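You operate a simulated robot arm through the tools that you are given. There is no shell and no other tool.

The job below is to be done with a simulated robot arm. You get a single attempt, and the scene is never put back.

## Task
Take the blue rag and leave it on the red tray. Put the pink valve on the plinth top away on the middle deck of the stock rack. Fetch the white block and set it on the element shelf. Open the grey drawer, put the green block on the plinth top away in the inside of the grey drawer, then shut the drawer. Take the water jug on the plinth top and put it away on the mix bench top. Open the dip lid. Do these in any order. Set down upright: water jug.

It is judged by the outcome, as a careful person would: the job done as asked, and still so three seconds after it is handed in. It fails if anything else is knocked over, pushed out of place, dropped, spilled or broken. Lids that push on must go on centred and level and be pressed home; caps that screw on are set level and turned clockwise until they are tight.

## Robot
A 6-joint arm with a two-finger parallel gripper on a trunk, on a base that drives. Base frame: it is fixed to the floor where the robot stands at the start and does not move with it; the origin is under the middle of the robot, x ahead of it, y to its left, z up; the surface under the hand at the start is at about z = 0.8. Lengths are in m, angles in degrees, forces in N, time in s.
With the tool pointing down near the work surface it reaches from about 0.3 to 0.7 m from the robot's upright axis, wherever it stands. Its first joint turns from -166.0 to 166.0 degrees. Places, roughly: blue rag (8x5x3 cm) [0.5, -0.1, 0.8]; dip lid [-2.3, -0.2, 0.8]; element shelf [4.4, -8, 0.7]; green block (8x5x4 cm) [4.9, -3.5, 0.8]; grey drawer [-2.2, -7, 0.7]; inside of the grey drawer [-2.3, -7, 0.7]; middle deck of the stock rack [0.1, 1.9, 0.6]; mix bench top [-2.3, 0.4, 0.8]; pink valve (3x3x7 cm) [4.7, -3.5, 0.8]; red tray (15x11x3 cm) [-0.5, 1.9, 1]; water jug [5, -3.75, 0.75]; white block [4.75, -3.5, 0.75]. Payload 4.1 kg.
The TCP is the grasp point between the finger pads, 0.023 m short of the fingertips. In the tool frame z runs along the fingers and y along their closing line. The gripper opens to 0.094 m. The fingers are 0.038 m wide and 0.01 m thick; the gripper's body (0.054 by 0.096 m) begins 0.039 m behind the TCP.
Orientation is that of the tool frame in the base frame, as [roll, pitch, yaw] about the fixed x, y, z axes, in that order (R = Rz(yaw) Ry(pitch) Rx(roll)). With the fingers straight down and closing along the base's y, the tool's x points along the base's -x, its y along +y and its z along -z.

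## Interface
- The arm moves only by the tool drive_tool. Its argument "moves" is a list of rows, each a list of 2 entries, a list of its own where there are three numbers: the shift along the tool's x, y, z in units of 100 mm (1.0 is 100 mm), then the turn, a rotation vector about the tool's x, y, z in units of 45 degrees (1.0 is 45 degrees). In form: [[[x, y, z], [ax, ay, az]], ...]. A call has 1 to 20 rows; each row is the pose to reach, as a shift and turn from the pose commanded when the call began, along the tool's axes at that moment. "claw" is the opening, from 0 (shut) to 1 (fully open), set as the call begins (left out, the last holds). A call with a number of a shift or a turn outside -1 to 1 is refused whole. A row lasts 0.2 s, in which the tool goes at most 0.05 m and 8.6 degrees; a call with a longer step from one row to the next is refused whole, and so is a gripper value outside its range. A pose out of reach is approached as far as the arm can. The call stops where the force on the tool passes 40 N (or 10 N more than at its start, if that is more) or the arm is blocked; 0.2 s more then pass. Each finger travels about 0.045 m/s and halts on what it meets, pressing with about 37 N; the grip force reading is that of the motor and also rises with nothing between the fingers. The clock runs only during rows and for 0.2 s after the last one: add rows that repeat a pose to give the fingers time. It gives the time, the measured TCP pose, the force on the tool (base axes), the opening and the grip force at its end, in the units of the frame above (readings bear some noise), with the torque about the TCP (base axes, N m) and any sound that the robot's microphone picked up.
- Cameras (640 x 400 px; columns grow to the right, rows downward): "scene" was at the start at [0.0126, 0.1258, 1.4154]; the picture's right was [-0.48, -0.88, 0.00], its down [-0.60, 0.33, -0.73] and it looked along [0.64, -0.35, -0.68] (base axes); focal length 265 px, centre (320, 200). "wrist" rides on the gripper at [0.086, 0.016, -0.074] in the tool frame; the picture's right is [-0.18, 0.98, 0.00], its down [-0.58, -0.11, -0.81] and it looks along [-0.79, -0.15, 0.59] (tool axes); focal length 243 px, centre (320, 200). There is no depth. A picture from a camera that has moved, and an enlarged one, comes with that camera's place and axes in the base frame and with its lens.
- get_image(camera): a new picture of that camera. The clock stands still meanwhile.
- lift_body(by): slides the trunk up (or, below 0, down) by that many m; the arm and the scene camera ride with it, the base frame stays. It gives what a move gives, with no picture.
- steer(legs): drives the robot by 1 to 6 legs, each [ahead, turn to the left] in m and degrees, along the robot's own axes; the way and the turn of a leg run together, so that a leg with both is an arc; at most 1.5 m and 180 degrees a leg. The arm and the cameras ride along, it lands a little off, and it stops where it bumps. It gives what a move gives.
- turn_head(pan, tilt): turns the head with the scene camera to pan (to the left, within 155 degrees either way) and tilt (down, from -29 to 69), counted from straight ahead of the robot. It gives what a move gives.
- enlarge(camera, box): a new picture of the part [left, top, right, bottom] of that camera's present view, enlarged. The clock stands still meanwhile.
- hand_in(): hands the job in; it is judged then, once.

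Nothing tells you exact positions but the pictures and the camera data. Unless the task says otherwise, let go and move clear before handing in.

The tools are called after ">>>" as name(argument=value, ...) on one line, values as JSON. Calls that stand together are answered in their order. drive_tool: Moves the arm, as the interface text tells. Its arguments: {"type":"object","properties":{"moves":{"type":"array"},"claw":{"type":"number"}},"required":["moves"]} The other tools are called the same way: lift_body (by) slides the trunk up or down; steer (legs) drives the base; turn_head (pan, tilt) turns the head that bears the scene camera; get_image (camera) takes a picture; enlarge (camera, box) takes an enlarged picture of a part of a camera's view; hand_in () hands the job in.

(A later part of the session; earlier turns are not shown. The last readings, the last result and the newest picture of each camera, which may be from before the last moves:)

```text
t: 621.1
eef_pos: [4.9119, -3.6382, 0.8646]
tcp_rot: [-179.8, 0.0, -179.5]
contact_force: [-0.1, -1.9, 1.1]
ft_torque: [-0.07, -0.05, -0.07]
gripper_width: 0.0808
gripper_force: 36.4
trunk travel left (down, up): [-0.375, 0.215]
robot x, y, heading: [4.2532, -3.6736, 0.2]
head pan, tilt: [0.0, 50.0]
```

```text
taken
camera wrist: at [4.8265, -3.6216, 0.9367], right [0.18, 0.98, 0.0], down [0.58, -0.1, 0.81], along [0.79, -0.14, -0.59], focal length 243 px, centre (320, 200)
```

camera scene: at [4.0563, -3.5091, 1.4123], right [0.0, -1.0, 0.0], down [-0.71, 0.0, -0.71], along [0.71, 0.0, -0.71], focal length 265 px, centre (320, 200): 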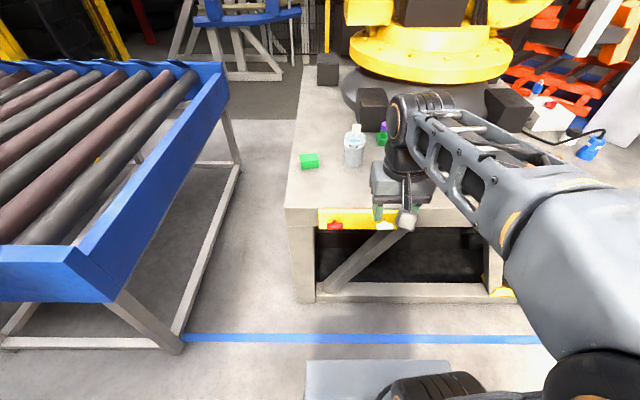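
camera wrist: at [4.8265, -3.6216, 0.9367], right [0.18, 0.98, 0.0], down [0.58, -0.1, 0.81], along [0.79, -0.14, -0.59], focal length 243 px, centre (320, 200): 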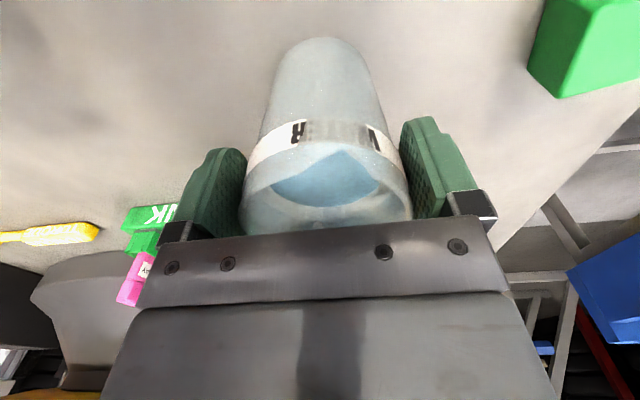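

Gripped at 0.081 width. I'll lift slowly and straight up.

>>> drive_tool(moves=[[[0, 0, -0.05], [0, 0, 0]], [[0, 0, -0.15], [0, 0, 0]], [[0, 0, -0.3], [0, 0, 0]], [[0, 0, -0.45], [0, 0, 0]], [[0, 0, -0.6], [0, 0, 0]], [[0, 0, -0.75], [0, 0, 0]], [[0, 0, -0.9], [0, 0, 0]], [[0, 0, -0.95], [0, 0, 0]]])

>>> get_image(camera="wrist")

>>> enlarge(camera="scene", box=[270, 60, 430, 190])

```text
t: 622.9
eef_pos: [4.9133, -3.6385, 0.9581]
tcp_rot: [-179.8, 0.0, -179.5]
contact_force: [0.4, 0.6, -3.7]
ft_torque: [0.01, 0.11, 0.03]
gripper_width: 0.0807
gripper_force: 36.6
trunk travel left (down, up): [-0.375, 0.215]
robot x, y, heading: [4.2539, -3.6766, 0.0]
head pan, tilt: [0.0, 50.0]
```

```text
taken
camera wrist: at [4.8267, -3.6218, 1.0313], right [0.18, 0.98, 0.0], down [0.58, -0.1, 0.81], along [0.79, -0.14, -0.59], focal length 243 px, centre (320, 200)
```

wrist: 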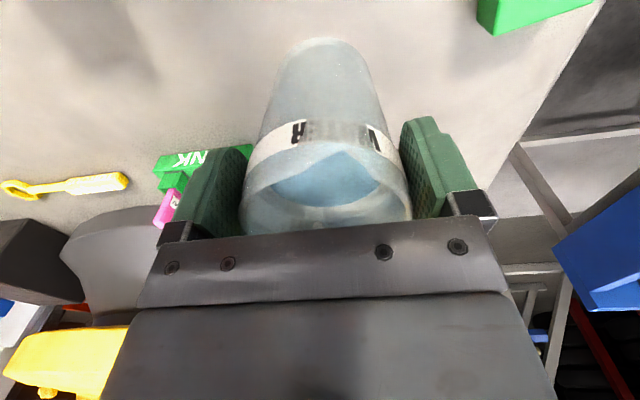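

```text
3.08 times, centred on (350, 125) of scene
camera zoom: at [4.2717, -3.5088, 1.4053], right [0.0, -1.0, 0.0], down [-0.77, 0.0, -0.64], along [0.64, 0.0, -0.77], focal length 814 px, centre (228, 431)
```

zoom: 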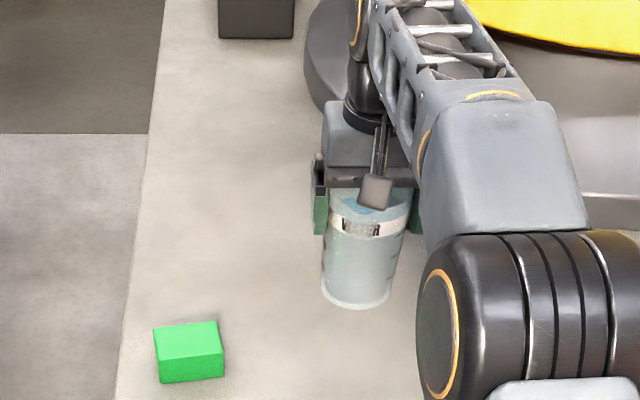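

The jug is up, upright and steady. I'll retract slowly toward the robot.

>>> drive_tool(moves=[[[0.1, 0, -0.1], [0, 0, 0]], [[0.25, 0, -0.2], [0, 0, 0]], [[0.45, 0, -0.3], [0, 0, 0]], [[0.65, 0, -0.4], [0, 0, 0]], [[0.85, 0, -0.5], [0, 0, 0]], [[1.0, 0, -0.55], [0, 0, 0]]])

>>> drive_tool(moves=[[[0.15, 0, -0.1], [0, 0, 0]], [[0.35, 0, -0.2], [0, 0, 0]], [[0.55, 0, -0.3], [0, 0, 0]], [[0.75, 0, -0.4], [0, 0, 0]], [[0.9, 0, -0.45], [0, 0, 0]], [[1.0, 0, -0.5], [0, 0, 0]]])

>>> drive_tool(moves=[[[0.15, 0, 0], [0, 0, 0]], [[0.35, 0, 0], [0, 0, 0]], [[0.55, 0, 0], [0, 0, 0]], [[0.75, 0, 0], [0, 0, 0]], [[0.9, 0, 0], [0, 0, 0]]])

>>> get_image(camera="scene")

>>> get_image(camera="wrist")

```text
t: 624.3
eef_pos: [4.8134, -3.6389, 1.0143]
tcp_rot: [-179.8, 0.0, -179.5]
contact_force: [0.6, -0.3, -3.9]
ft_torque: [-0.01, 0.09, 0.0]
gripper_width: 0.0807
gripper_force: 36.8
trunk travel left (down, up): [-0.375, 0.215]
robot x, y, heading: [4.2565, -3.6736, 0.2]
head pan, tilt: [0.0, 50.0]
```

```text
t: 625.7
eef_pos: [4.7132, -3.6396, 1.0631]
tcp_rot: [-179.8, -0.1, -179.4]
contact_force: [-1.1, -0.8, -4.0]
ft_torque: [0.01, 0.12, 0.02]
gripper_width: 0.0807
gripper_force: 36.5
trunk travel left (down, up): [-0.375, 0.215]
robot x, y, heading: [4.2511, -3.6737, -0.1]
head pan, tilt: [0.0, 50.0]
```

```text
t: 626.9
eef_pos: [4.6221, -3.6413, 1.062]
tcp_rot: [-179.8, 0.0, -179.6]
contact_force: [-0.5, -0.2, -3.6]
ft_torque: [0.06, 0.12, -0.01]
gripper_width: 0.0808
gripper_force: 37.2
trunk travel left (down, up): [-0.375, 0.215]
robot x, y, heading: [4.258, -3.6763, 0.1]
head pan, tilt: [0.0, 50.0]
```

```text
taken
camera scene: at [4.2714, -3.5088, 1.4053], right [0.0, -1.0, 0.0], down [-0.77, 0.0, -0.64], along [0.64, 0.0, -0.77], focal length 265 px, centre (320, 200)
```

scene: 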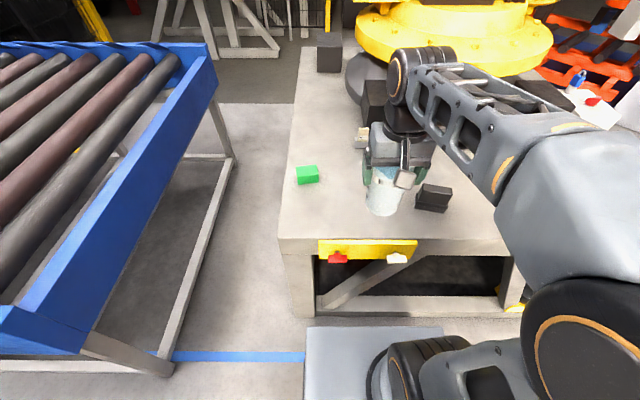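

```text
taken
camera wrist: at [4.5364, -3.6235, 1.1358], right [0.18, 0.98, 0.0], down [0.58, -0.1, 0.81], along [0.79, -0.14, -0.59], focal length 243 px, centre (320, 200)
```

wrist: 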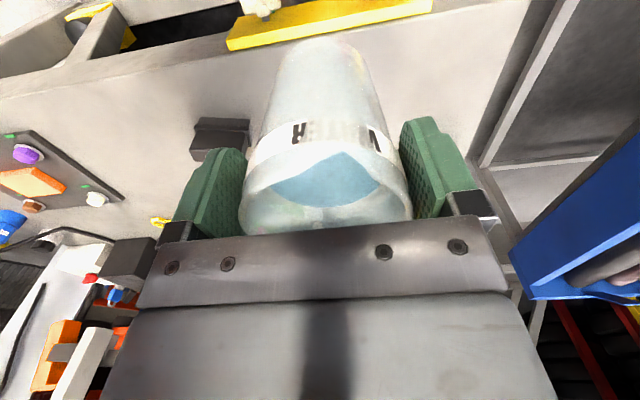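

The jug is secure. I'll drive back west and north along the known route.

>>> steer(legs=[[-0.95, 0], [0, 3.5], [-1.5, 0]])

```text
t: 639.3
eef_pos: [2.1799, -3.7, 1.0638]
tcp_rot: [-179.8, 0.0, -176.2]
contact_force: [0.1, -0.1, -4.7]
ft_torque: [0.0, 0.11, 0.01]
gripper_width: 0.0804
gripper_force: 37.1
trunk travel left (down, up): [-0.375, 0.215]
robot x, y, heading: [1.8181, -3.7554, 3.5]
head pan, tilt: [0.0, 50.0]
```

>>> steer(legs=[[0, 87], [1.5, 0], [1.45, 0]])

>>> get_image(camera="wrist")

```text
t: 657.1
eef_pos: [1.7306, -0.4586, 1.0626]
tcp_rot: [-179.8, 0.0, -88.7]
contact_force: [1.4, -0.3, -3.9]
ft_torque: [-0.1, 0.0, 0.03]
gripper_width: 0.0802
gripper_force: 37.1
trunk travel left (down, up): [-0.375, 0.215]
robot x, y, heading: [1.7665, -0.8228, 91.1]
head pan, tilt: [0.0, 50.0]
```

```text
taken
camera wrist: at [1.7162, -0.5443, 1.1358], right [-0.99, 0.16, 0.0], down [0.09, 0.58, 0.81], along [0.13, 0.8, -0.59], focal length 243 px, centre (320, 200)
```

wrist: 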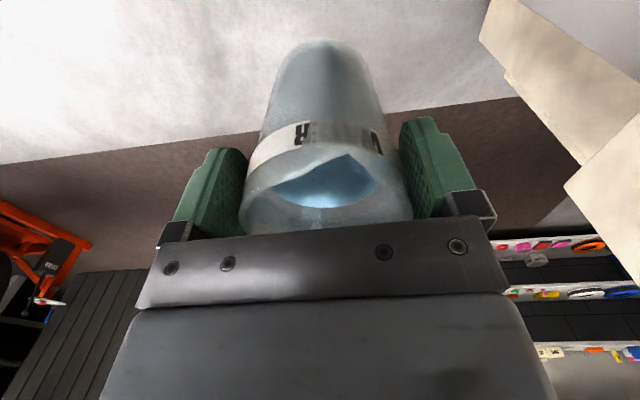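

>>> steer(legs=[[0, -16.5], [1.5, 0], [0.22, 0], [0, 105.5], [1.5, 0], [1.2, 0]])

>>> turn_head(pan=0, tilt=25)

>>> get_image(camera="scene")

>>> get_image(camera="wrist")

```text
t: 683.9
eef_pos: [-0.8497, 0.8224, 1.0632]
tcp_rot: [-179.8, -0.1, -0.2]
contact_force: [1.2, -1.0, -3.8]
ft_torque: [-0.03, -0.09, 0.02]
gripper_width: 0.0795
gripper_force: 37.2
trunk travel left (down, up): [-0.375, 0.215]
robot x, y, heading: [-0.485, 0.8521, 179.4]
head pan, tilt: [0.0, 50.0]
```

```text
t: 684.8
eef_pos: [-0.8509, 0.8233, 1.0624]
tcp_rot: [-179.8, 0.0, -0.2]
contact_force: [-0.5, -0.2, -3.5]
ft_torque: [0.0, -0.09, 0.03]
gripper_width: 0.0797
gripper_force: 36.9
trunk travel left (down, up): [-0.375, 0.215]
robot x, y, heading: [-0.4852, 0.8505, 179.4]
head pan, tilt: [0.0, 25.0]
```

```text
taken
camera scene: at [-0.5159, 0.6858, 1.4428], right [0.01, 1.0, 0.0], down [0.42, 0.0, -0.91], along [-0.91, 0.01, -0.42], focal length 265 px, centre (320, 200)
```

scene: 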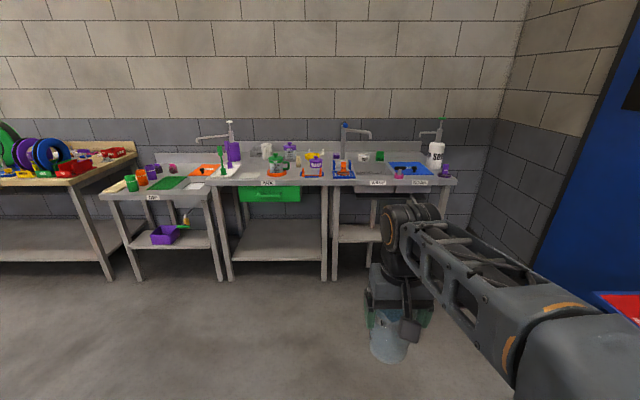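

```text
taken
camera wrist: at [-0.7634, 0.8068, 1.1357], right [-0.19, -0.98, 0.0], down [-0.58, 0.11, 0.81], along [-0.79, 0.15, -0.59], focal length 243 px, centre (320, 200)
```

wrist: 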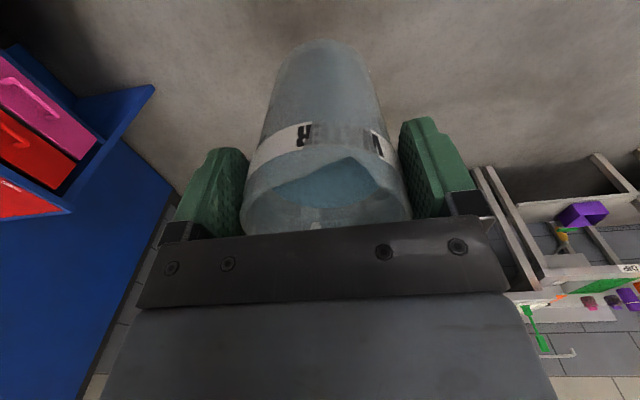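

>>> enlarge(camera="scene", box=[190, 115, 370, 215])

```text
3.56 times, centred on (280, 165) of scene
camera zoom: at [-0.5159, 0.6858, 1.4428], right [0.01, 1.0, 0.0], down [0.42, 0.0, -0.91], along [-0.91, 0.01, -0.42], focal length 941 px, centre (462, 324)
```

zoom: 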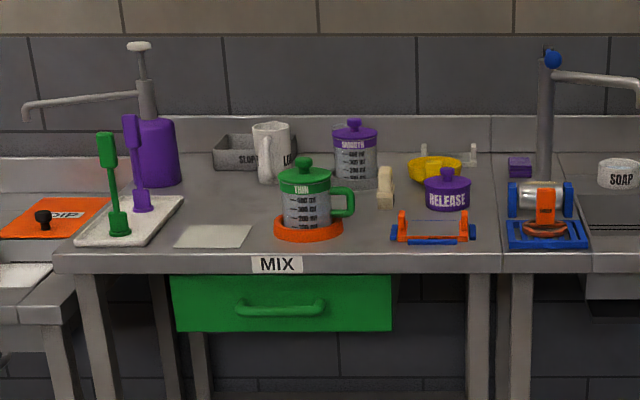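

The free spot on the mix bench is the mat area around [-2.2, 0.235], between the stirrer tray and the THIN press. I'll drive in front of it.

>>> steer(legs=[[0, 33], [1.05, 0], [0, -33]])

>>> turn_head(pan=0, tilt=35)

>>> get_image(camera="scene")

>>> enlarge(camera="scene", box=[300, 100, 500, 225])

```text
t: 693.4
eef_pos: [-1.7394, 0.2728, 1.0629]
tcp_rot: [-179.8, -0.1, -1.2]
contact_force: [-0.4, -0.3, -4.5]
ft_torque: [-0.02, -0.11, -0.04]
gripper_width: 0.0799
gripper_force: 36.6
trunk travel left (down, up): [-0.375, 0.215]
robot x, y, heading: [-1.3708, 0.2963, 178.5]
head pan, tilt: [0.0, 25.0]
```

```text
t: 694.1
eef_pos: [-1.739, 0.2723, 1.0631]
tcp_rot: [-179.8, 0.0, -1.2]
contact_force: [0.6, 0.0, -4.1]
ft_torque: [-0.02, -0.1, -0.02]
gripper_width: 0.0795
gripper_force: 36.9
trunk travel left (down, up): [-0.375, 0.215]
robot x, y, heading: [-1.3688, 0.2965, 178.2]
head pan, tilt: [0.0, 35.0]
```

```text
taken
camera scene: at [-1.4031, 0.1295, 1.4271], right [0.03, 1.0, 0.0], down [0.57, -0.02, -0.82], along [-0.82, 0.02, -0.57], focal length 265 px, centre (320, 200)
```

scene: 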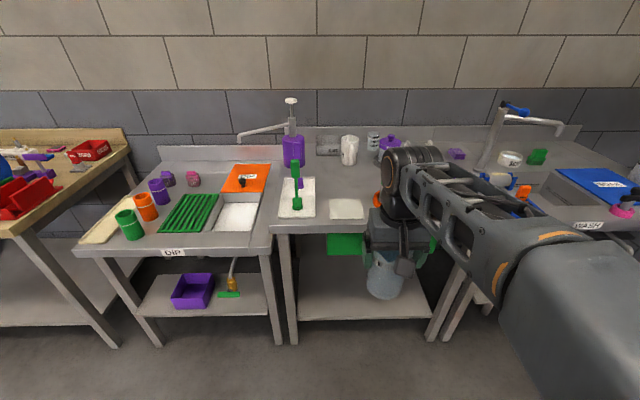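

```text
3.20 times, centred on (400, 162) of scene
camera zoom: at [-1.4031, 0.1295, 1.4271], right [0.03, 1.0, 0.0], down [0.57, -0.02, -0.82], along [-0.82, 0.02, -0.57], focal length 847 px, centre (64, 320)
```

zoom: 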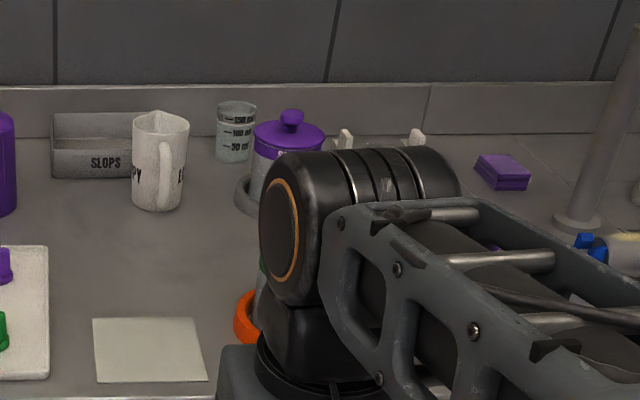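

The mix bench top is at z≈0.865. There's bare free bench just behind the mat at about [-2.29, 0.24], which I'll use. I'll drive in the last bit.

>>> steer(legs=[[0, 1.5], [0.28, 0]])

>>> turn_head(pan=10, tilt=45)

>>> get_image(camera="scene")

>>> get_image(camera="wrist")

```text
t: 696.4
eef_pos: [-2.0205, 0.2626, 1.062]
tcp_rot: [-179.8, 0.0, 0.2]
contact_force: [-0.3, 0.0, -5.1]
ft_torque: [0.0, -0.1, -0.02]
gripper_width: 0.0796
gripper_force: 36.1
trunk travel left (down, up): [-0.375, 0.215]
robot x, y, heading: [-1.6497, 0.2974, 179.9]
head pan, tilt: [0.0, 35.0]
```

```text
t: 697.1
eef_pos: [-2.02, 0.2631, 1.0623]
tcp_rot: [-179.8, 0.0, 0.2]
contact_force: [-0.4, 0.5, -4.6]
ft_torque: [-0.01, -0.11, -0.03]
gripper_width: 0.0794
gripper_force: 37.1
trunk travel left (down, up): [-0.375, 0.215]
robot x, y, heading: [-1.6511, 0.2959, 179.8]
head pan, tilt: [10.0, 45.0]
```

```text
taken
camera scene: at [-1.6726, 0.1151, 1.4123], right [-0.17, 0.99, 0.0], down [0.7, 0.12, -0.71], along [-0.7, -0.12, -0.71], focal length 265 px, centre (320, 200)
```

scene: 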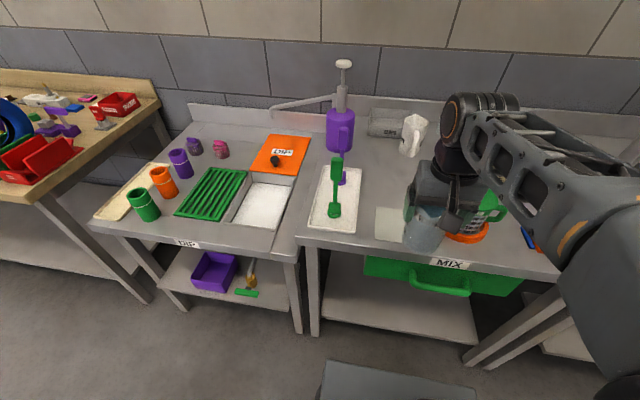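

```text
taken
camera wrist: at [-1.9331, 0.2483, 1.1356], right [-0.18, -0.98, 0.0], down [-0.58, 0.1, 0.81], along [-0.79, 0.15, -0.59], focal length 243 px, centre (320, 200)
```

wrist: 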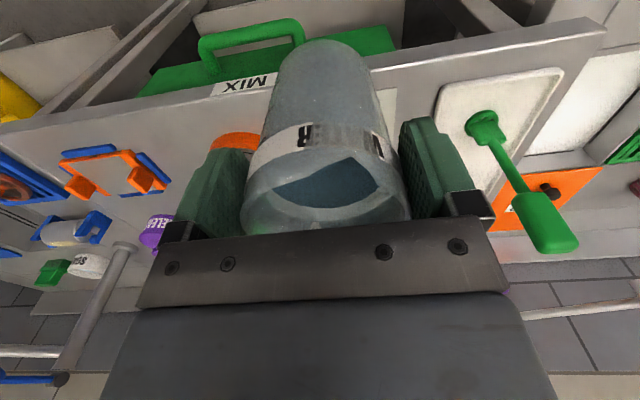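

>>> drive_tool(moves=[[[-0.15, 0.02, 0], [0, 0, 0]], [[-0.35, 0.05, 0], [0, 0, 0]], [[-0.55, 0.08, 0], [0, 0, 0]], [[-0.75, 0.1, 0], [0, 0, 0]], [[-0.95, 0.12, 0], [0, 0, 0]]])

>>> drive_tool(moves=[[[-0.15, 0.02, 0.03], [0, 0, 0]], [[-0.35, 0.05, 0.08], [0, 0, 0]], [[-0.55, 0.08, 0.13], [0, 0, 0]], [[-0.75, 0.1, 0.17], [0, 0, 0]], [[-0.95, 0.11, 0.2], [0, 0, 0]]])

>>> drive_tool(moves=[[[-0.15, 0, 0.05], [0, 0, 0]], [[-0.35, 0, 0.1], [0, 0, 0]], [[-0.55, 0, 0.15], [0, 0, 0]], [[-0.75, 0, 0.2], [0, 0, 0]], [[-0.8, 0, 0.25], [0, 0, 0]]])

>>> get_image(camera="scene")

>>> get_image(camera="wrist")

```text
t: 698.3
eef_pos: [-2.1153, 0.2514, 1.0626]
tcp_rot: [-179.8, 0.0, 0.2]
contact_force: [0.7, 0.4, -4.1]
ft_torque: [-0.04, -0.12, 0.02]
gripper_width: 0.0797
gripper_force: 36.7
trunk travel left (down, up): [-0.375, 0.215]
robot x, y, heading: [-1.6514, 0.2954, 179.8]
head pan, tilt: [10.0, 45.0]
```

```text
t: 699.5
eef_pos: [-2.2106, 0.2408, 1.0425]
tcp_rot: [-179.8, -0.1, 0.3]
contact_force: [0.2, 1.2, -3.5]
ft_torque: [0.0, -0.14, 0.03]
gripper_width: 0.0797
gripper_force: 36.7
trunk travel left (down, up): [-0.375, 0.215]
robot x, y, heading: [-1.649, 0.2921, 179.6]
head pan, tilt: [10.0, 45.0]
```

```text
t: 700.7
eef_pos: [-2.2901, 0.2401, 1.017]
tcp_rot: [-179.9, 0.0, 0.2]
contact_force: [-0.3, -0.9, -3.6]
ft_torque: [0.0, -0.13, -0.03]
gripper_width: 0.0796
gripper_force: 36.5
trunk travel left (down, up): [-0.375, 0.215]
robot x, y, heading: [-1.6501, 0.2953, 180.0]
head pan, tilt: [10.0, 45.0]
```

```text
taken
camera scene: at [-1.673, 0.1151, 1.4123], right [-0.17, 0.99, 0.0], down [0.7, 0.12, -0.71], along [-0.7, -0.12, -0.71], focal length 265 px, centre (320, 200)
```

scene: 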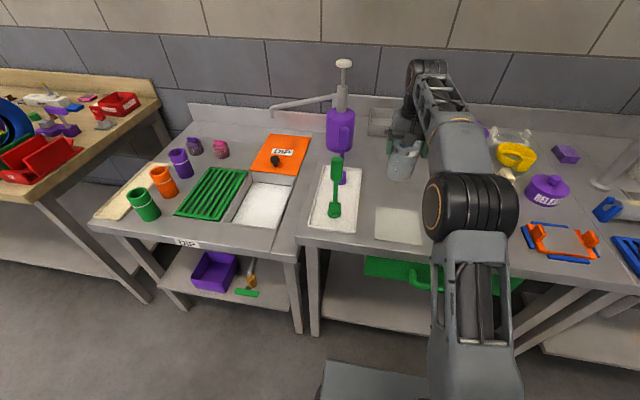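

```text
taken
camera wrist: at [-2.2032, 0.2242, 1.0902], right [-0.18, -0.98, 0.0], down [-0.58, 0.1, 0.81], along [-0.79, 0.15, -0.59], focal length 243 px, centre (320, 200)
```

wrist: 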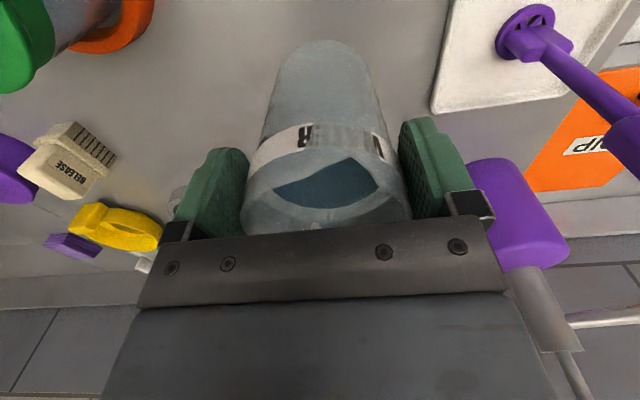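

>>> enlarge(camera="scene", box=[350, 90, 450, 220])

```text
3.08 times, centred on (400, 155) of scene
camera zoom: at [-1.673, 0.1151, 1.4123], right [-0.17, 0.99, 0.0], down [0.7, 0.12, -0.71], along [-0.7, -0.12, -0.71], focal length 814 px, centre (74, 338)
```

zoom: 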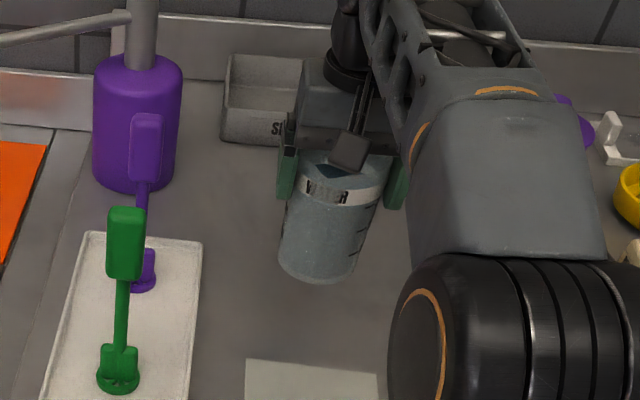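

>>> drive_tool(moves=[[[0, 0, 0.1], [0, 0, 0]], [[0, 0, 0.2], [0, 0, 0]], [[0, 0, 0.3], [0, 0, 0]], [[0, 0, 0.38], [0, 0, 0]]])

>>> drive_tool(moves=[[[0, 0, 0.04], [0, 0, 0]], [[0, 0, 0.04], [0, 0, 0]]])

>>> drive_tool(moves=[[[0, 0, 0.03], [0, 0, 0]], [[0, 0, 0.03], [0, 0, 0]]])

>>> enlarge(camera="scene", box=[350, 90, 450, 220])

```text
t: 701.7
eef_pos: [-2.2897, 0.2396, 0.9793]
tcp_rot: [-179.8, 0.0, 0.2]
contact_force: [0.5, 0.6, -3.4]
ft_torque: [0.0, -0.11, 0.0]
gripper_width: 0.0796
gripper_force: 37.1
trunk travel left (down, up): [-0.375, 0.215]
robot x, y, heading: [-1.6542, 0.2973, 180.0]
head pan, tilt: [10.0, 45.0]
```

```text
t: 702.3
eef_pos: [-2.2902, 0.2401, 0.9753]
tcp_rot: [-179.8, 0.0, 0.2]
contact_force: [-0.2, 0.5, -4.0]
ft_torque: [-0.05, -0.09, 0.02]
gripper_width: 0.0797
gripper_force: 37.1
trunk travel left (down, up): [-0.375, 0.215]
robot x, y, heading: [-1.6522, 0.2987, 179.9]
head pan, tilt: [10.0, 45.0]
```

```text
t: 702.9
eef_pos: [-2.2892, 0.2404, 0.9729]
tcp_rot: [-179.9, 0.0, 0.2]
contact_force: [0.8, 0.2, -4.2]
ft_torque: [-0.05, -0.1, -0.01]
gripper_width: 0.0797
gripper_force: 36.8
trunk travel left (down, up): [-0.375, 0.215]
robot x, y, heading: [-1.6529, 0.2955, 179.7]
head pan, tilt: [10.0, 45.0]
```

```text
3.08 times, centred on (400, 155) of scene
camera zoom: at [-1.6728, 0.1151, 1.4122], right [-0.17, 0.99, 0.0], down [0.7, 0.12, -0.71], along [-0.7, -0.12, -0.71], focal length 814 px, centre (74, 338)
```

zoom: 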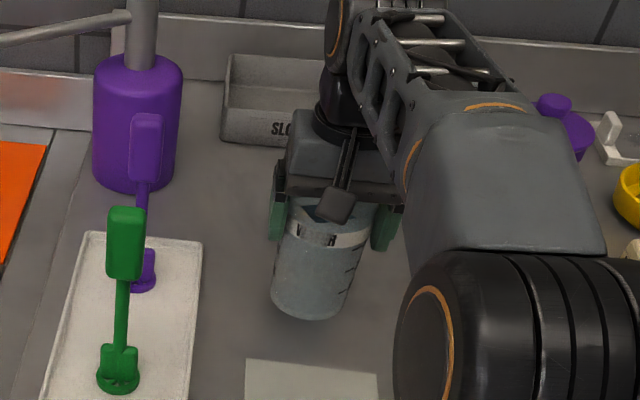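

>>> drive_tool(moves=[[[0, 0, 0.03], [0, 0, 0]], [[0, 0, 0.06], [0, 0, 0]], [[0, 0, 0.06], [0, 0, 0]]])

>>> drive_tool(moves=[[[0, 0, 0.03], [0, 0, 0]], [[0, 0, 0.03], [0, 0, 0]]])

```text
t: 703.7
eef_pos: [-2.2898, 0.2407, 0.9668]
tcp_rot: [-179.8, 0.0, 0.3]
contact_force: [0.2, -0.2, -3.7]
ft_torque: [-0.01, -0.09, 0.0]
gripper_width: 0.0796
gripper_force: 37.1
trunk travel left (down, up): [-0.375, 0.215]
robot x, y, heading: [-1.6514, 0.2948, 180.0]
head pan, tilt: [10.0, 45.0]
```

```text
t: 704.3
eef_pos: [-2.2898, 0.2392, 0.9626]
tcp_rot: [-179.8, 0.0, 0.1]
contact_force: [-0.6, 0.2, -4.3]
ft_torque: [-0.01, -0.12, 0.0]
gripper_width: 0.0796
gripper_force: 37.6
trunk travel left (down, up): [-0.375, 0.215]
robot x, y, heading: [-1.6503, 0.2961, 180.1]
head pan, tilt: [10.0, 45.0]
```

>>> drive_tool(moves=[[[0, 0, 0.03], [0, 0, 0]], [[0, 0, 0.03], [0, 0, 0]]])

>>> drive_tool(moves=[[[0, 0, 0.03], [0, 0, 0]], [[0, 0, 0.03], [0, 0, 0]]])

>>> drive_tool(moves=[[[0, 0, 0.03], [0, 0, 0]], [[0, 0, 0.03], [0, 0, 0]]])

>>> enlarge(camera="scene", box=[350, 90, 450, 220])

```text
t: 704.9
eef_pos: [-2.2902, 0.2406, 0.9601]
tcp_rot: [-179.9, 0.0, 0.3]
contact_force: [-0.4, 0.7, -3.4]
ft_torque: [-0.03, -0.13, 0.03]
gripper_width: 0.0795
gripper_force: 37.0
trunk travel left (down, up): [-0.375, 0.215]
robot x, y, heading: [-1.6537, 0.2975, 179.7]
head pan, tilt: [10.0, 45.0]
```

```text
t: 705.5
eef_pos: [-2.2904, 0.2399, 0.958]
tcp_rot: [-179.8, 0.0, 0.3]
contact_force: [0.5, -0.1, -3.9]
ft_torque: [-0.05, -0.1, -0.02]
gripper_width: 0.0796
gripper_force: 36.4
trunk travel left (down, up): [-0.375, 0.215]
robot x, y, heading: [-1.6547, 0.2953, 179.9]
head pan, tilt: [10.0, 45.0]
```

```text
t: 706.1
eef_pos: [-2.2894, 0.2404, 0.954]
tcp_rot: [-179.8, -0.1, 0.2]
contact_force: [0.6, -0.2, -3.8]
ft_torque: [-0.02, -0.14, 0.0]
gripper_width: 0.0794
gripper_force: 37.3
trunk travel left (down, up): [-0.375, 0.215]
robot x, y, heading: [-1.6508, 0.2951, 179.9]
head pan, tilt: [10.0, 45.0]
```

```text
3.08 times, centred on (400, 155) of scene
camera zoom: at [-1.6728, 0.1151, 1.4122], right [-0.17, 0.99, 0.0], down [0.7, 0.12, -0.71], along [-0.7, -0.12, -0.71], focal length 814 px, centre (74, 338)
```

zoom: 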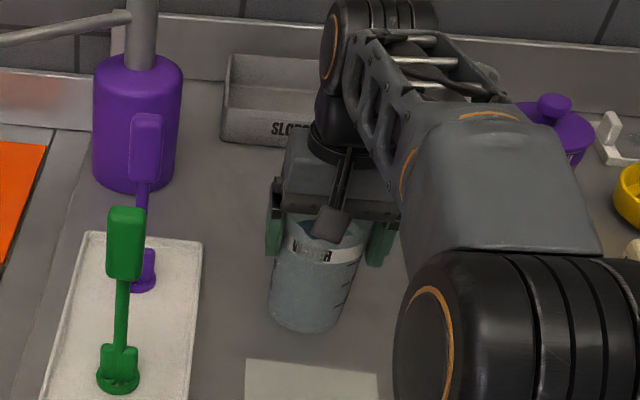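

>>> drive_tool(moves=[[[0, 0, 0.03], [0, 0, 0]], [[0, 0, 0.03], [0, 0, 0]]])

>>> drive_tool(moves=[[[0, 0, 0.03], [0, 0, 0]], [[0, 0, 0.03], [0, 0, 0]]])

>>> drive_tool(moves=[[[0, 0, 0.03], [0, 0, 0]], [[0, 0, 0.03], [0, 0, 0]]])

```text
t: 706.7
eef_pos: [-2.2895, 0.2399, 0.9537]
tcp_rot: [-179.8, 0.2, 0.2]
contact_force: [0.8, 0.1, 6.7]
ft_torque: [-0.08, 0.34, -0.01]
gripper_width: 0.0796
gripper_force: 37.3
trunk travel left (down, up): [-0.375, 0.215]
robot x, y, heading: [-1.6538, 0.2989, 179.8]
head pan, tilt: [10.0, 45.0]
```

```text
t: 707.3
eef_pos: [-2.2888, 0.2396, 0.9531]
tcp_rot: [-179.7, 0.4, 0.3]
contact_force: [1.2, -0.1, 29.3]
ft_torque: [-0.05, 0.74, 0.28]
gripper_width: 0.0796
gripper_force: 36.8
trunk travel left (down, up): [-0.375, 0.215]
robot x, y, heading: [-1.6516, 0.2952, 179.8]
head pan, tilt: [10.0, 45.0]
```

```text
t: 707.9
eef_pos: [-2.2887, 0.2395, 0.9489]
tcp_rot: [-179.8, 0.4, 0.2]
contact_force: [1.1, 0.1, 31.8]
ft_torque: [0.01, 0.45, 0.39]
gripper_width: 0.0796
gripper_force: 36.9
trunk travel left (down, up): [-0.375, 0.215]
robot x, y, heading: [-1.6522, 0.2951, 179.7]
head pan, tilt: [10.0, 45.0]
```

The jug is on the bench. I'll ease off the pressure and open the fingers.

>>> drive_tool(moves=[[[0, 0, -0.02], [0, 0, 0]], [[0, 0, -0.02], [0, 0, 0]]])

>>> drive_tool(moves=[[[0, 0, 0], [0, 0, 0]], [[0, 0, 0], [0, 0, 0]], [[0, 0, 0], [0, 0, 0]], [[0, 0, 0], [0, 0, 0]]], claw=1.0)

>>> get_image(camera="wrist")

>>> enlarge(camera="scene", box=[350, 90, 450, 220])

```text
t: 708.5
eef_pos: [-2.288, 0.2409, 0.9492]
tcp_rot: [-179.9, 0.1, 0.2]
contact_force: [1.5, 0.3, 23.5]
ft_torque: [-0.11, 0.81, 0.04]
gripper_width: 0.0794
gripper_force: 36.9
trunk travel left (down, up): [-0.375, 0.215]
robot x, y, heading: [-1.652, 0.2977, 179.8]
head pan, tilt: [10.0, 45.0]
```

```text
t: 709.5
eef_pos: [-2.2899, 0.2409, 0.9479]
tcp_rot: [-179.8, 0.0, 0.2]
contact_force: [0.9, 0.5, 0.9]
ft_torque: [0.0, -0.04, 0.01]
gripper_width: 0.0941
gripper_force: 0.1
trunk travel left (down, up): [-0.375, 0.215]
robot x, y, heading: [-1.65, 0.2971, 179.8]
head pan, tilt: [10.0, 45.0]
```

```text
taken
camera wrist: at [-2.2028, 0.2246, 1.0206], right [-0.18, -0.98, 0.0], down [-0.58, 0.1, 0.81], along [-0.79, 0.15, -0.59], focal length 243 px, centre (320, 200)
```

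wrist: 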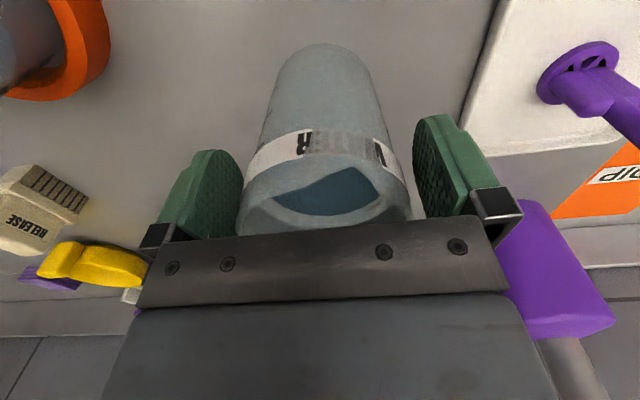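

```text
3.08 times, centred on (400, 155) of scene
camera zoom: at [-1.6724, 0.1151, 1.4123], right [-0.17, 0.99, 0.0], down [0.7, 0.12, -0.71], along [-0.7, -0.12, -0.71], focal length 814 px, centre (74, 338)
```

zoom: 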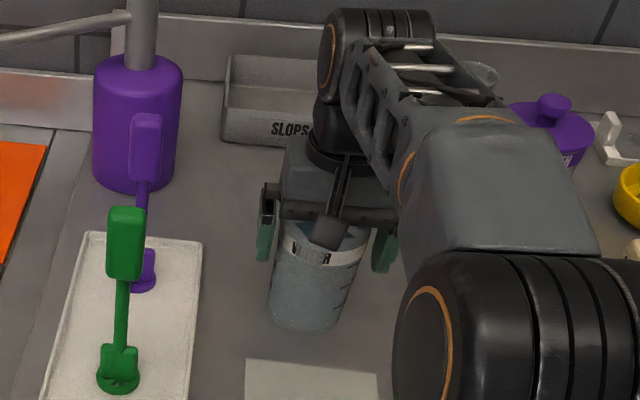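

>>> drive_tool(moves=[[[0, 0, -0.15], [0, 0, 0]], [[0, 0, -0.35], [0, 0, 0]], [[0, 0, -0.55], [0, 0, 0]], [[0, 0, -0.75], [0, 0, 0]]])

>>> get_image(camera="wrist")

```text
t: 710.5
eef_pos: [-2.2892, 0.2395, 1.0213]
tcp_rot: [-179.8, -0.1, 0.2]
contact_force: [0.2, -0.1, -0.5]
ft_torque: [0.01, 0.01, 0.0]
gripper_width: 0.0939
gripper_force: 0.0
trunk travel left (down, up): [-0.375, 0.215]
robot x, y, heading: [-1.6533, 0.2988, 179.9]
head pan, tilt: [10.0, 45.0]
```

```text
taken
camera wrist: at [-2.2028, 0.2239, 1.0949], right [-0.18, -0.98, 0.0], down [-0.58, 0.1, 0.81], along [-0.79, 0.15, -0.59], focal length 243 px, centre (320, 200)
```

wrist: 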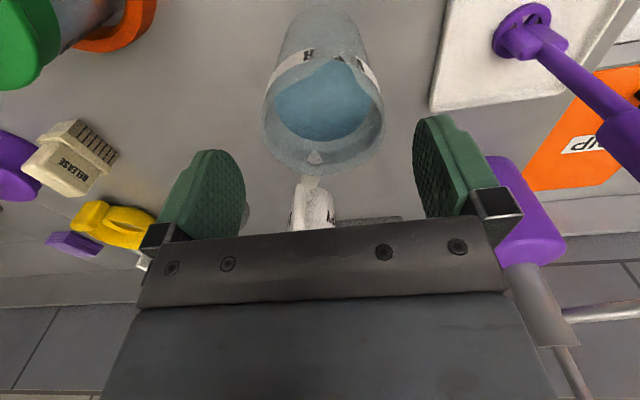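

The jug stands upright on the mix bench. I'll retract the arm and confirm with the scene camera.

>>> drive_tool(moves=[[[0, 0, -0.2], [0, 0, 0]], [[0.3, 0, -0.3], [0, 0, 0]], [[0.6, 0, -0.4], [0, 0, 0]], [[0.95, 0, -0.4], [0, 0, 0]]])

>>> drive_tool(moves=[[[0.4, 0, 0], [0, 0, 0]], [[0.8, 0, 0], [0, 0, 0]], [[1.0, 0, 0], [0, 0, 0]]], claw=0.5)

>>> drive_tool(moves=[[[0.4, 0, 0], [0, 0, 0]], [[0.7, 0, 0], [0, 0, 0]]])

>>> enlarge(camera="scene", box=[300, 80, 500, 230])

```text
t: 711.5
eef_pos: [-2.195, 0.2391, 1.0624]
tcp_rot: [-179.8, 0.0, 0.2]
contact_force: [0.0, 0.1, -1.0]
ft_torque: [-0.02, 0.0, 0.02]
gripper_width: 0.0942
gripper_force: 0.1
trunk travel left (down, up): [-0.375, 0.215]
robot x, y, heading: [-1.6491, 0.2984, 179.8]
head pan, tilt: [10.0, 45.0]
```

```text
t: 712.3
eef_pos: [-2.0937, 0.2404, 1.063]
tcp_rot: [-179.8, 0.0, 0.1]
contact_force: [0.4, -0.4, -0.3]
ft_torque: [0.01, 0.04, 0.01]
gripper_width: 0.047
gripper_force: 0.1
trunk travel left (down, up): [-0.375, 0.215]
robot x, y, heading: [-1.6544, 0.2982, 179.9]
head pan, tilt: [10.0, 45.0]
```

```text
t: 712.9
eef_pos: [-2.0236, 0.2398, 1.0605]
tcp_rot: [-179.9, 0.2, 0.2]
contact_force: [0.6, 0.8, -0.3]
ft_torque: [0.0, 0.0, -0.01]
gripper_width: 0.047
gripper_force: 0.1
trunk travel left (down, up): [-0.375, 0.215]
robot x, y, heading: [-1.6494, 0.2973, 179.9]
head pan, tilt: [10.0, 45.0]
```

```text
2.67 times, centred on (400, 155) of scene
camera zoom: at [-1.6721, 0.1152, 1.4123], right [-0.17, 0.99, 0.0], down [0.7, 0.12, -0.71], along [-0.7, -0.12, -0.71], focal length 706 px, centre (107, 320)
```

zoom: 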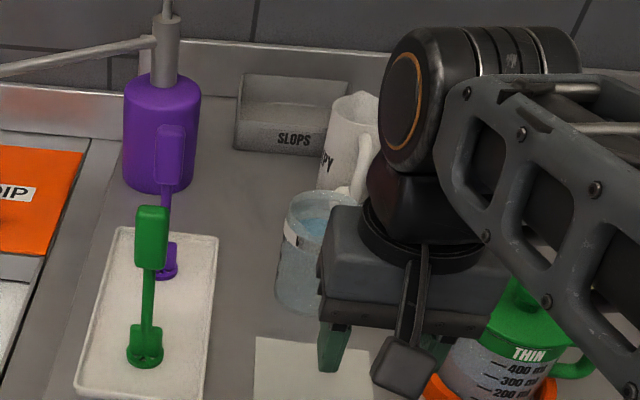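

The jug is upright with the neighbours undisturbed. Last item is the green block, so I'll drive back to the plinth.

>>> steer(legs=[[-0.3, 0], [0, -147], [1.05, 0], [0, -33], [1.5, 0], [1.15, 0]])

```text
t: 740.0
eef_pos: [2.5241, 0.8195, 1.0609]
tcp_rot: [-179.9, 0.0, 178.6]
contact_force: [0.2, -0.8, -0.2]
ft_torque: [0.01, 0.03, -0.05]
gripper_width: 0.047
gripper_force: 0.1
trunk travel left (down, up): [-0.375, 0.215]
robot x, y, heading: [2.1544, 0.7708, -1.7]
head pan, tilt: [10.0, 45.0]
```

>>> steer(legs=[[0, -102], [1.5, 0], [0.08, 0], [0, 14], [1.5, 0], [1.45, 0]])

```text
t: 767.0
eef_pos: [1.8444, -4.0736, 1.0618]
tcp_rot: [-179.8, 0.1, 90.6]
contact_force: [-0.9, -0.1, -0.2]
ft_torque: [-0.01, -0.01, 0.0]
gripper_width: 0.0473
gripper_force: 0.1
trunk travel left (down, up): [-0.375, 0.215]
robot x, y, heading: [1.7873, -3.7023, -89.6]
head pan, tilt: [10.0, 45.0]
```

>>> steer(legs=[[0, 82], [1.3, 0], [0, 20], [1.0, 0], [0, -12]])

>>> turn_head(pan=0, tilt=45)

>>> get_image(camera="scene")

```text
t: 783.6
eef_pos: [4.4236, -3.6527, 1.0626]
tcp_rot: [-179.7, -0.1, 179.6]
contact_force: [-0.1, -0.6, 0.0]
ft_torque: [0.03, -0.04, 0.01]
gripper_width: 0.047
gripper_force: 0.0
trunk travel left (down, up): [-0.375, 0.215]
robot x, y, heading: [4.051, -3.7033, -0.9]
head pan, tilt: [10.0, 45.0]
```

```text
t: 784.4
eef_pos: [4.4227, -3.6529, 1.0626]
tcp_rot: [-179.8, 0.0, 179.5]
contact_force: [1.1, 0.2, -0.3]
ft_torque: [0.0, 0.02, 0.02]
gripper_width: 0.0469
gripper_force: 0.0
trunk travel left (down, up): [-0.375, 0.215]
robot x, y, heading: [4.048, -3.7036, -1.0]
head pan, tilt: [0.0, 45.0]
```

```text
taken
camera scene: at [4.0735, -3.5395, 1.4123], right [-0.02, -1.0, 0.0], down [-0.71, 0.01, -0.71], along [0.71, -0.01, -0.71], focal length 265 px, centre (320, 200)
```

scene: 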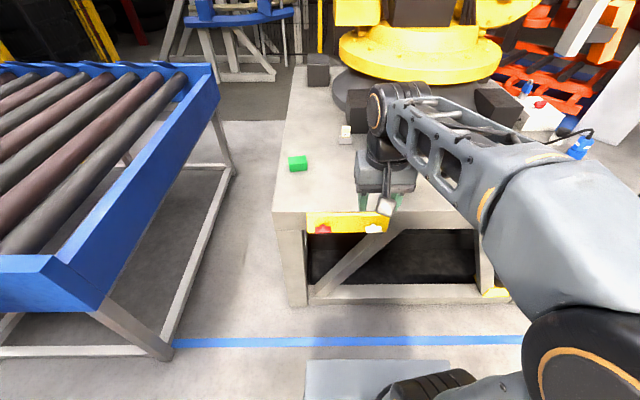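

>>> steer(legs=[[0.21, 1]])

>>> drive_tool(moves=[[[-0.2, 0.2, 0], [0, 0, 0.17]], [[-0.4, 0.4, 0], [0, 0, 0.34]], [[-0.6, 0.6, 0], [0, 0, 0.51]], [[-0.6, 0.6, 0], [0, 0, 0.68]], [[-0.6, 0.6, 0], [0, 0, 0.84]], [[-0.6, 0.6, 0], [0, 0, 1.0]]], claw=0.8)

>>> drive_tool(moves=[[[0, 0, 0], [0, 0, 0.17]], [[0, 0, 0], [0, 0, 0.34]], [[0, 0, 0], [0, 0, 0.51]], [[0, 0, 0], [0, 0, 0.68]], [[0, 0, 0], [0, 0, 0.84]], [[0, 0, 0], [0, 0, 1.0]]])

>>> enlarge(camera="scene", box=[250, 70, 410, 200])

>>> get_image(camera="wrist")

```text
t: 786.0
eef_pos: [4.632, -3.6477, 1.0624]
tcp_rot: [-179.8, -0.1, -179.4]
contact_force: [-0.8, 0.0, 0.0]
ft_torque: [-0.01, -0.03, 0.02]
gripper_width: 0.0469
gripper_force: 0.1
trunk travel left (down, up): [-0.375, 0.215]
robot x, y, heading: [4.2567, -3.7084, 0.2]
head pan, tilt: [0.0, 45.0]
```

```text
t: 787.4
eef_pos: [4.6907, -3.5858, 1.0611]
tcp_rot: [-179.9, 0.2, 135.5]
contact_force: [-0.3, 0.0, -0.1]
ft_torque: [0.03, 0.01, 0.01]
gripper_width: 0.0752
gripper_force: 0.1
trunk travel left (down, up): [-0.375, 0.215]
robot x, y, heading: [4.2613, -3.7025, 0.2]
head pan, tilt: [0.0, 45.0]
```

```text
t: 788.8
eef_pos: [4.6907, -3.5864, 1.0618]
tcp_rot: [-179.9, 0.2, 90.5]
contact_force: [0.0, 0.3, 0.2]
ft_torque: [-0.01, 0.0, 0.0]
gripper_width: 0.0751
gripper_force: 0.1
trunk travel left (down, up): [-0.375, 0.215]
robot x, y, heading: [4.2594, -3.7032, 0.4]
head pan, tilt: [0.0, 45.0]
```

```text
3.08 times, centred on (330, 135) of scene
camera zoom: at [4.2798, -3.5404, 1.4123], right [0.0, -1.0, 0.0], down [-0.71, 0.0, -0.71], along [0.71, 0.0, -0.71], focal length 814 px, centre (289, 400)
```

zoom: 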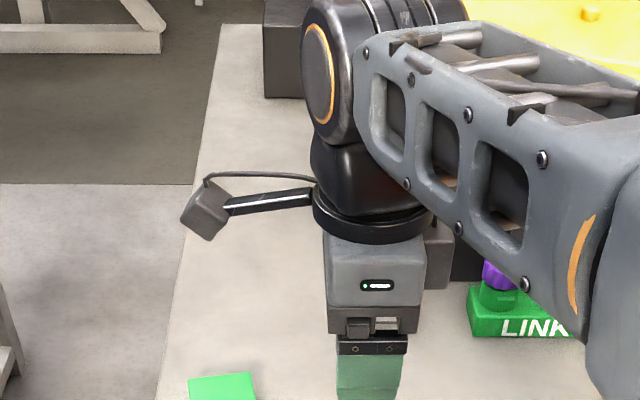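

```text
taken
camera wrist: at [4.7068, -3.4989, 1.1347], right [0.98, -0.18, 0.0], down [-0.1, -0.58, 0.81], along [-0.14, -0.8, -0.59], focal length 243 px, centre (320, 200)
```

wrist: 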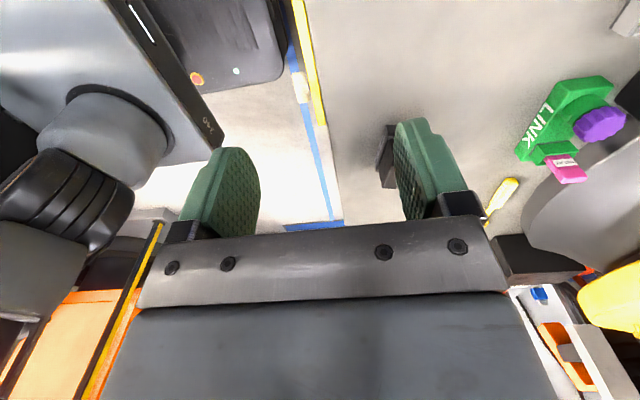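

>>> enlarge(camera="scene", box=[240, 150, 360, 240])

```text
4.44 times, centred on (300, 195) of scene
camera zoom: at [4.2798, -3.5404, 1.4123], right [0.0, -1.0, 0.0], down [-0.71, 0.0, -0.71], along [0.71, 0.0, -0.71], focal length 1176 px, centre (409, 222)
```

zoom: 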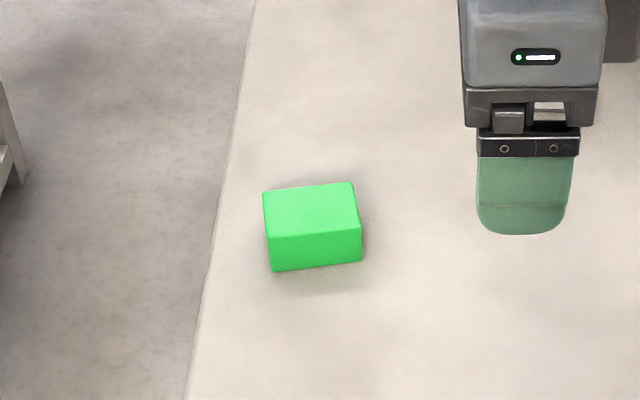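

The green block is centred at about [4.90, -3.468], rotated by ~8°. I'll move above it with matching yaw.

>>> drive_tool(moves=[[[0.2, 0.25, 0.2], [0, 0, -0.06]], [[0.4, 0.5, 0.4], [0, 0, -0.12]], [[0.55, 0.75, 0.6], [0, 0, -0.178]], [[0.55, 0.95, 0.8], [0, 0, -0.178]]], claw=0.85)

>>> get_image(camera="wrist")

```text
t: 789.8
eef_pos: [4.7834, -3.5304, 0.9813]
tcp_rot: [-179.9, 0.2, 98.7]
contact_force: [-0.1, 0.7, -0.1]
ft_torque: [-0.02, -0.02, -0.01]
gripper_width: 0.0802
gripper_force: 0.1
trunk travel left (down, up): [-0.375, 0.215]
robot x, y, heading: [4.259, -3.7047, 0.0]
head pan, tilt: [0.0, 45.0]
```

```text
taken
camera wrist: at [4.7879, -3.4411, 1.0544], right [1.0, -0.03, 0.0], down [-0.02, -0.59, 0.81], along [-0.03, -0.81, -0.59], focal length 243 px, centre (320, 200)
```

wrist: 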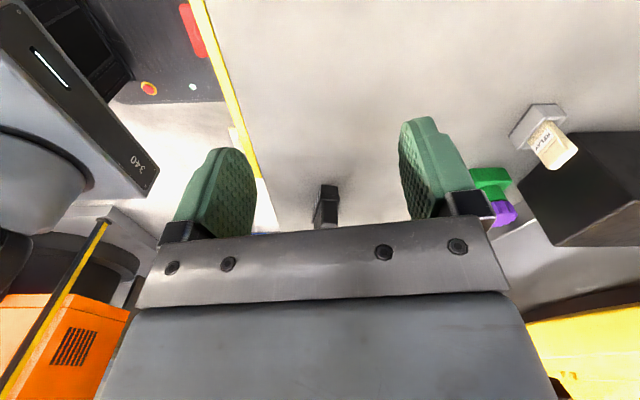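

>>> drive_tool(moves=[[[0.15, 0.35, 0.1], [0, 0, 0]], [[0.3, 0.7, 0.3], [0, 0, 0]], [[0.44, 1.0, 0.5], [0, 0, 0]]])

>>> drive_tool(moves=[[[0, 0.25, 0.1], [0, 0, 0]], [[0, 0.25, 0.35], [0, 0, 0]]])

>>> get_image(camera="wrist")

>>> enlarge(camera="scene", box=[240, 130, 360, 220])

```text
t: 790.6
eef_pos: [4.8765, -3.4723, 0.9315]
tcp_rot: [180.0, 0.2, 98.6]
contact_force: [0.0, 0.7, 0.7]
ft_torque: [-0.02, -0.01, 0.03]
gripper_width: 0.0797
gripper_force: 0.0
trunk travel left (down, up): [-0.375, 0.215]
robot x, y, heading: [4.2601, -3.7085, 0.3]
head pan, tilt: [0.0, 45.0]
```

```text
t: 791.2
eef_pos: [4.9032, -3.4676, 0.8953]
tcp_rot: [-179.9, 0.4, 98.5]
contact_force: [-0.5, -0.1, -1.0]
ft_torque: [-0.04, 0.06, -0.02]
gripper_width: 0.0797
gripper_force: 0.0
trunk travel left (down, up): [-0.375, 0.215]
robot x, y, heading: [4.2585, -3.7084, 0.2]
head pan, tilt: [0.0, 45.0]
```

```text
taken
camera wrist: at [4.9061, -3.3792, 0.9685], right [1.0, -0.04, 0.0], down [-0.02, -0.59, 0.81], along [-0.03, -0.81, -0.59], focal length 243 px, centre (320, 200)
```

wrist: 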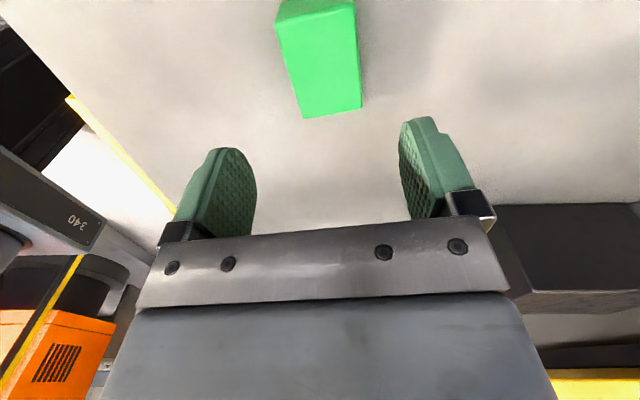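

```text
4.44 times, centred on (300, 175) of scene
camera zoom: at [4.2803, -3.5402, 1.4122], right [0.0, -1.0, 0.0], down [-0.71, 0.0, -0.71], along [0.71, 0.0, -0.71], focal length 1176 px, centre (409, 311)
```

zoom: 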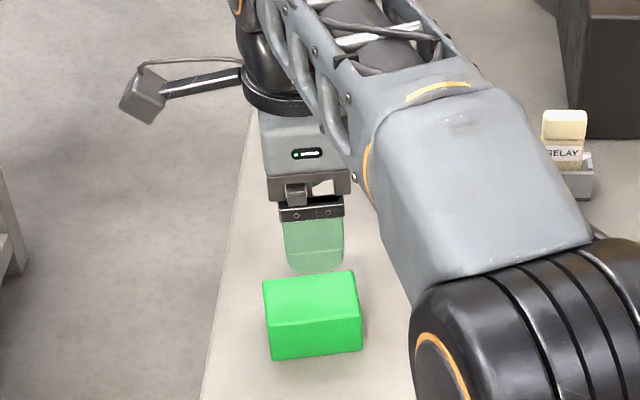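

>>> drive_tool(moves=[[[0.03, 0.03, 0.3], [0, 0, 0]], [[0.03, 0.03, 0.6], [0, 0, 0]], [[0.03, 0.03, 0.85], [0, 0, 0]], [[0.03, 0.03, 0.98], [0, 0, 0]]])

>>> get_image(camera="wrist")

>>> enlarge(camera="scene", box=[240, 130, 360, 220])

```text
t: 792.2
eef_pos: [4.905, -3.4663, 0.7988]
tcp_rot: [180.0, 0.3, 98.5]
contact_force: [0.0, 0.3, -0.1]
ft_torque: [0.0, 0.01, 0.01]
gripper_width: 0.0798
gripper_force: 0.2
trunk travel left (down, up): [-0.375, 0.215]
robot x, y, heading: [4.2607, -3.7062, 0.2]
head pan, tilt: [0.0, 45.0]
```

```text
taken
camera wrist: at [4.9084, -3.3769, 0.8714], right [1.0, -0.04, 0.0], down [-0.02, -0.59, 0.81], along [-0.03, -0.81, -0.59], focal length 243 px, centre (320, 200)
```

wrist: 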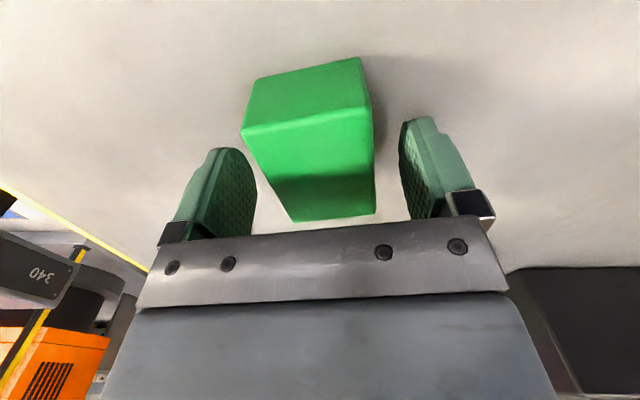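

```text
4.44 times, centred on (300, 175) of scene
camera zoom: at [4.2799, -3.5403, 1.4123], right [0.0, -1.0, 0.0], down [-0.71, 0.0, -0.71], along [0.71, 0.0, -0.71], focal length 1176 px, centre (409, 311)
```

zoom: 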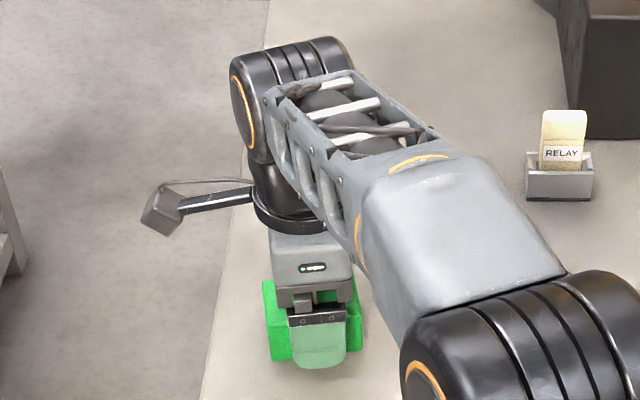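

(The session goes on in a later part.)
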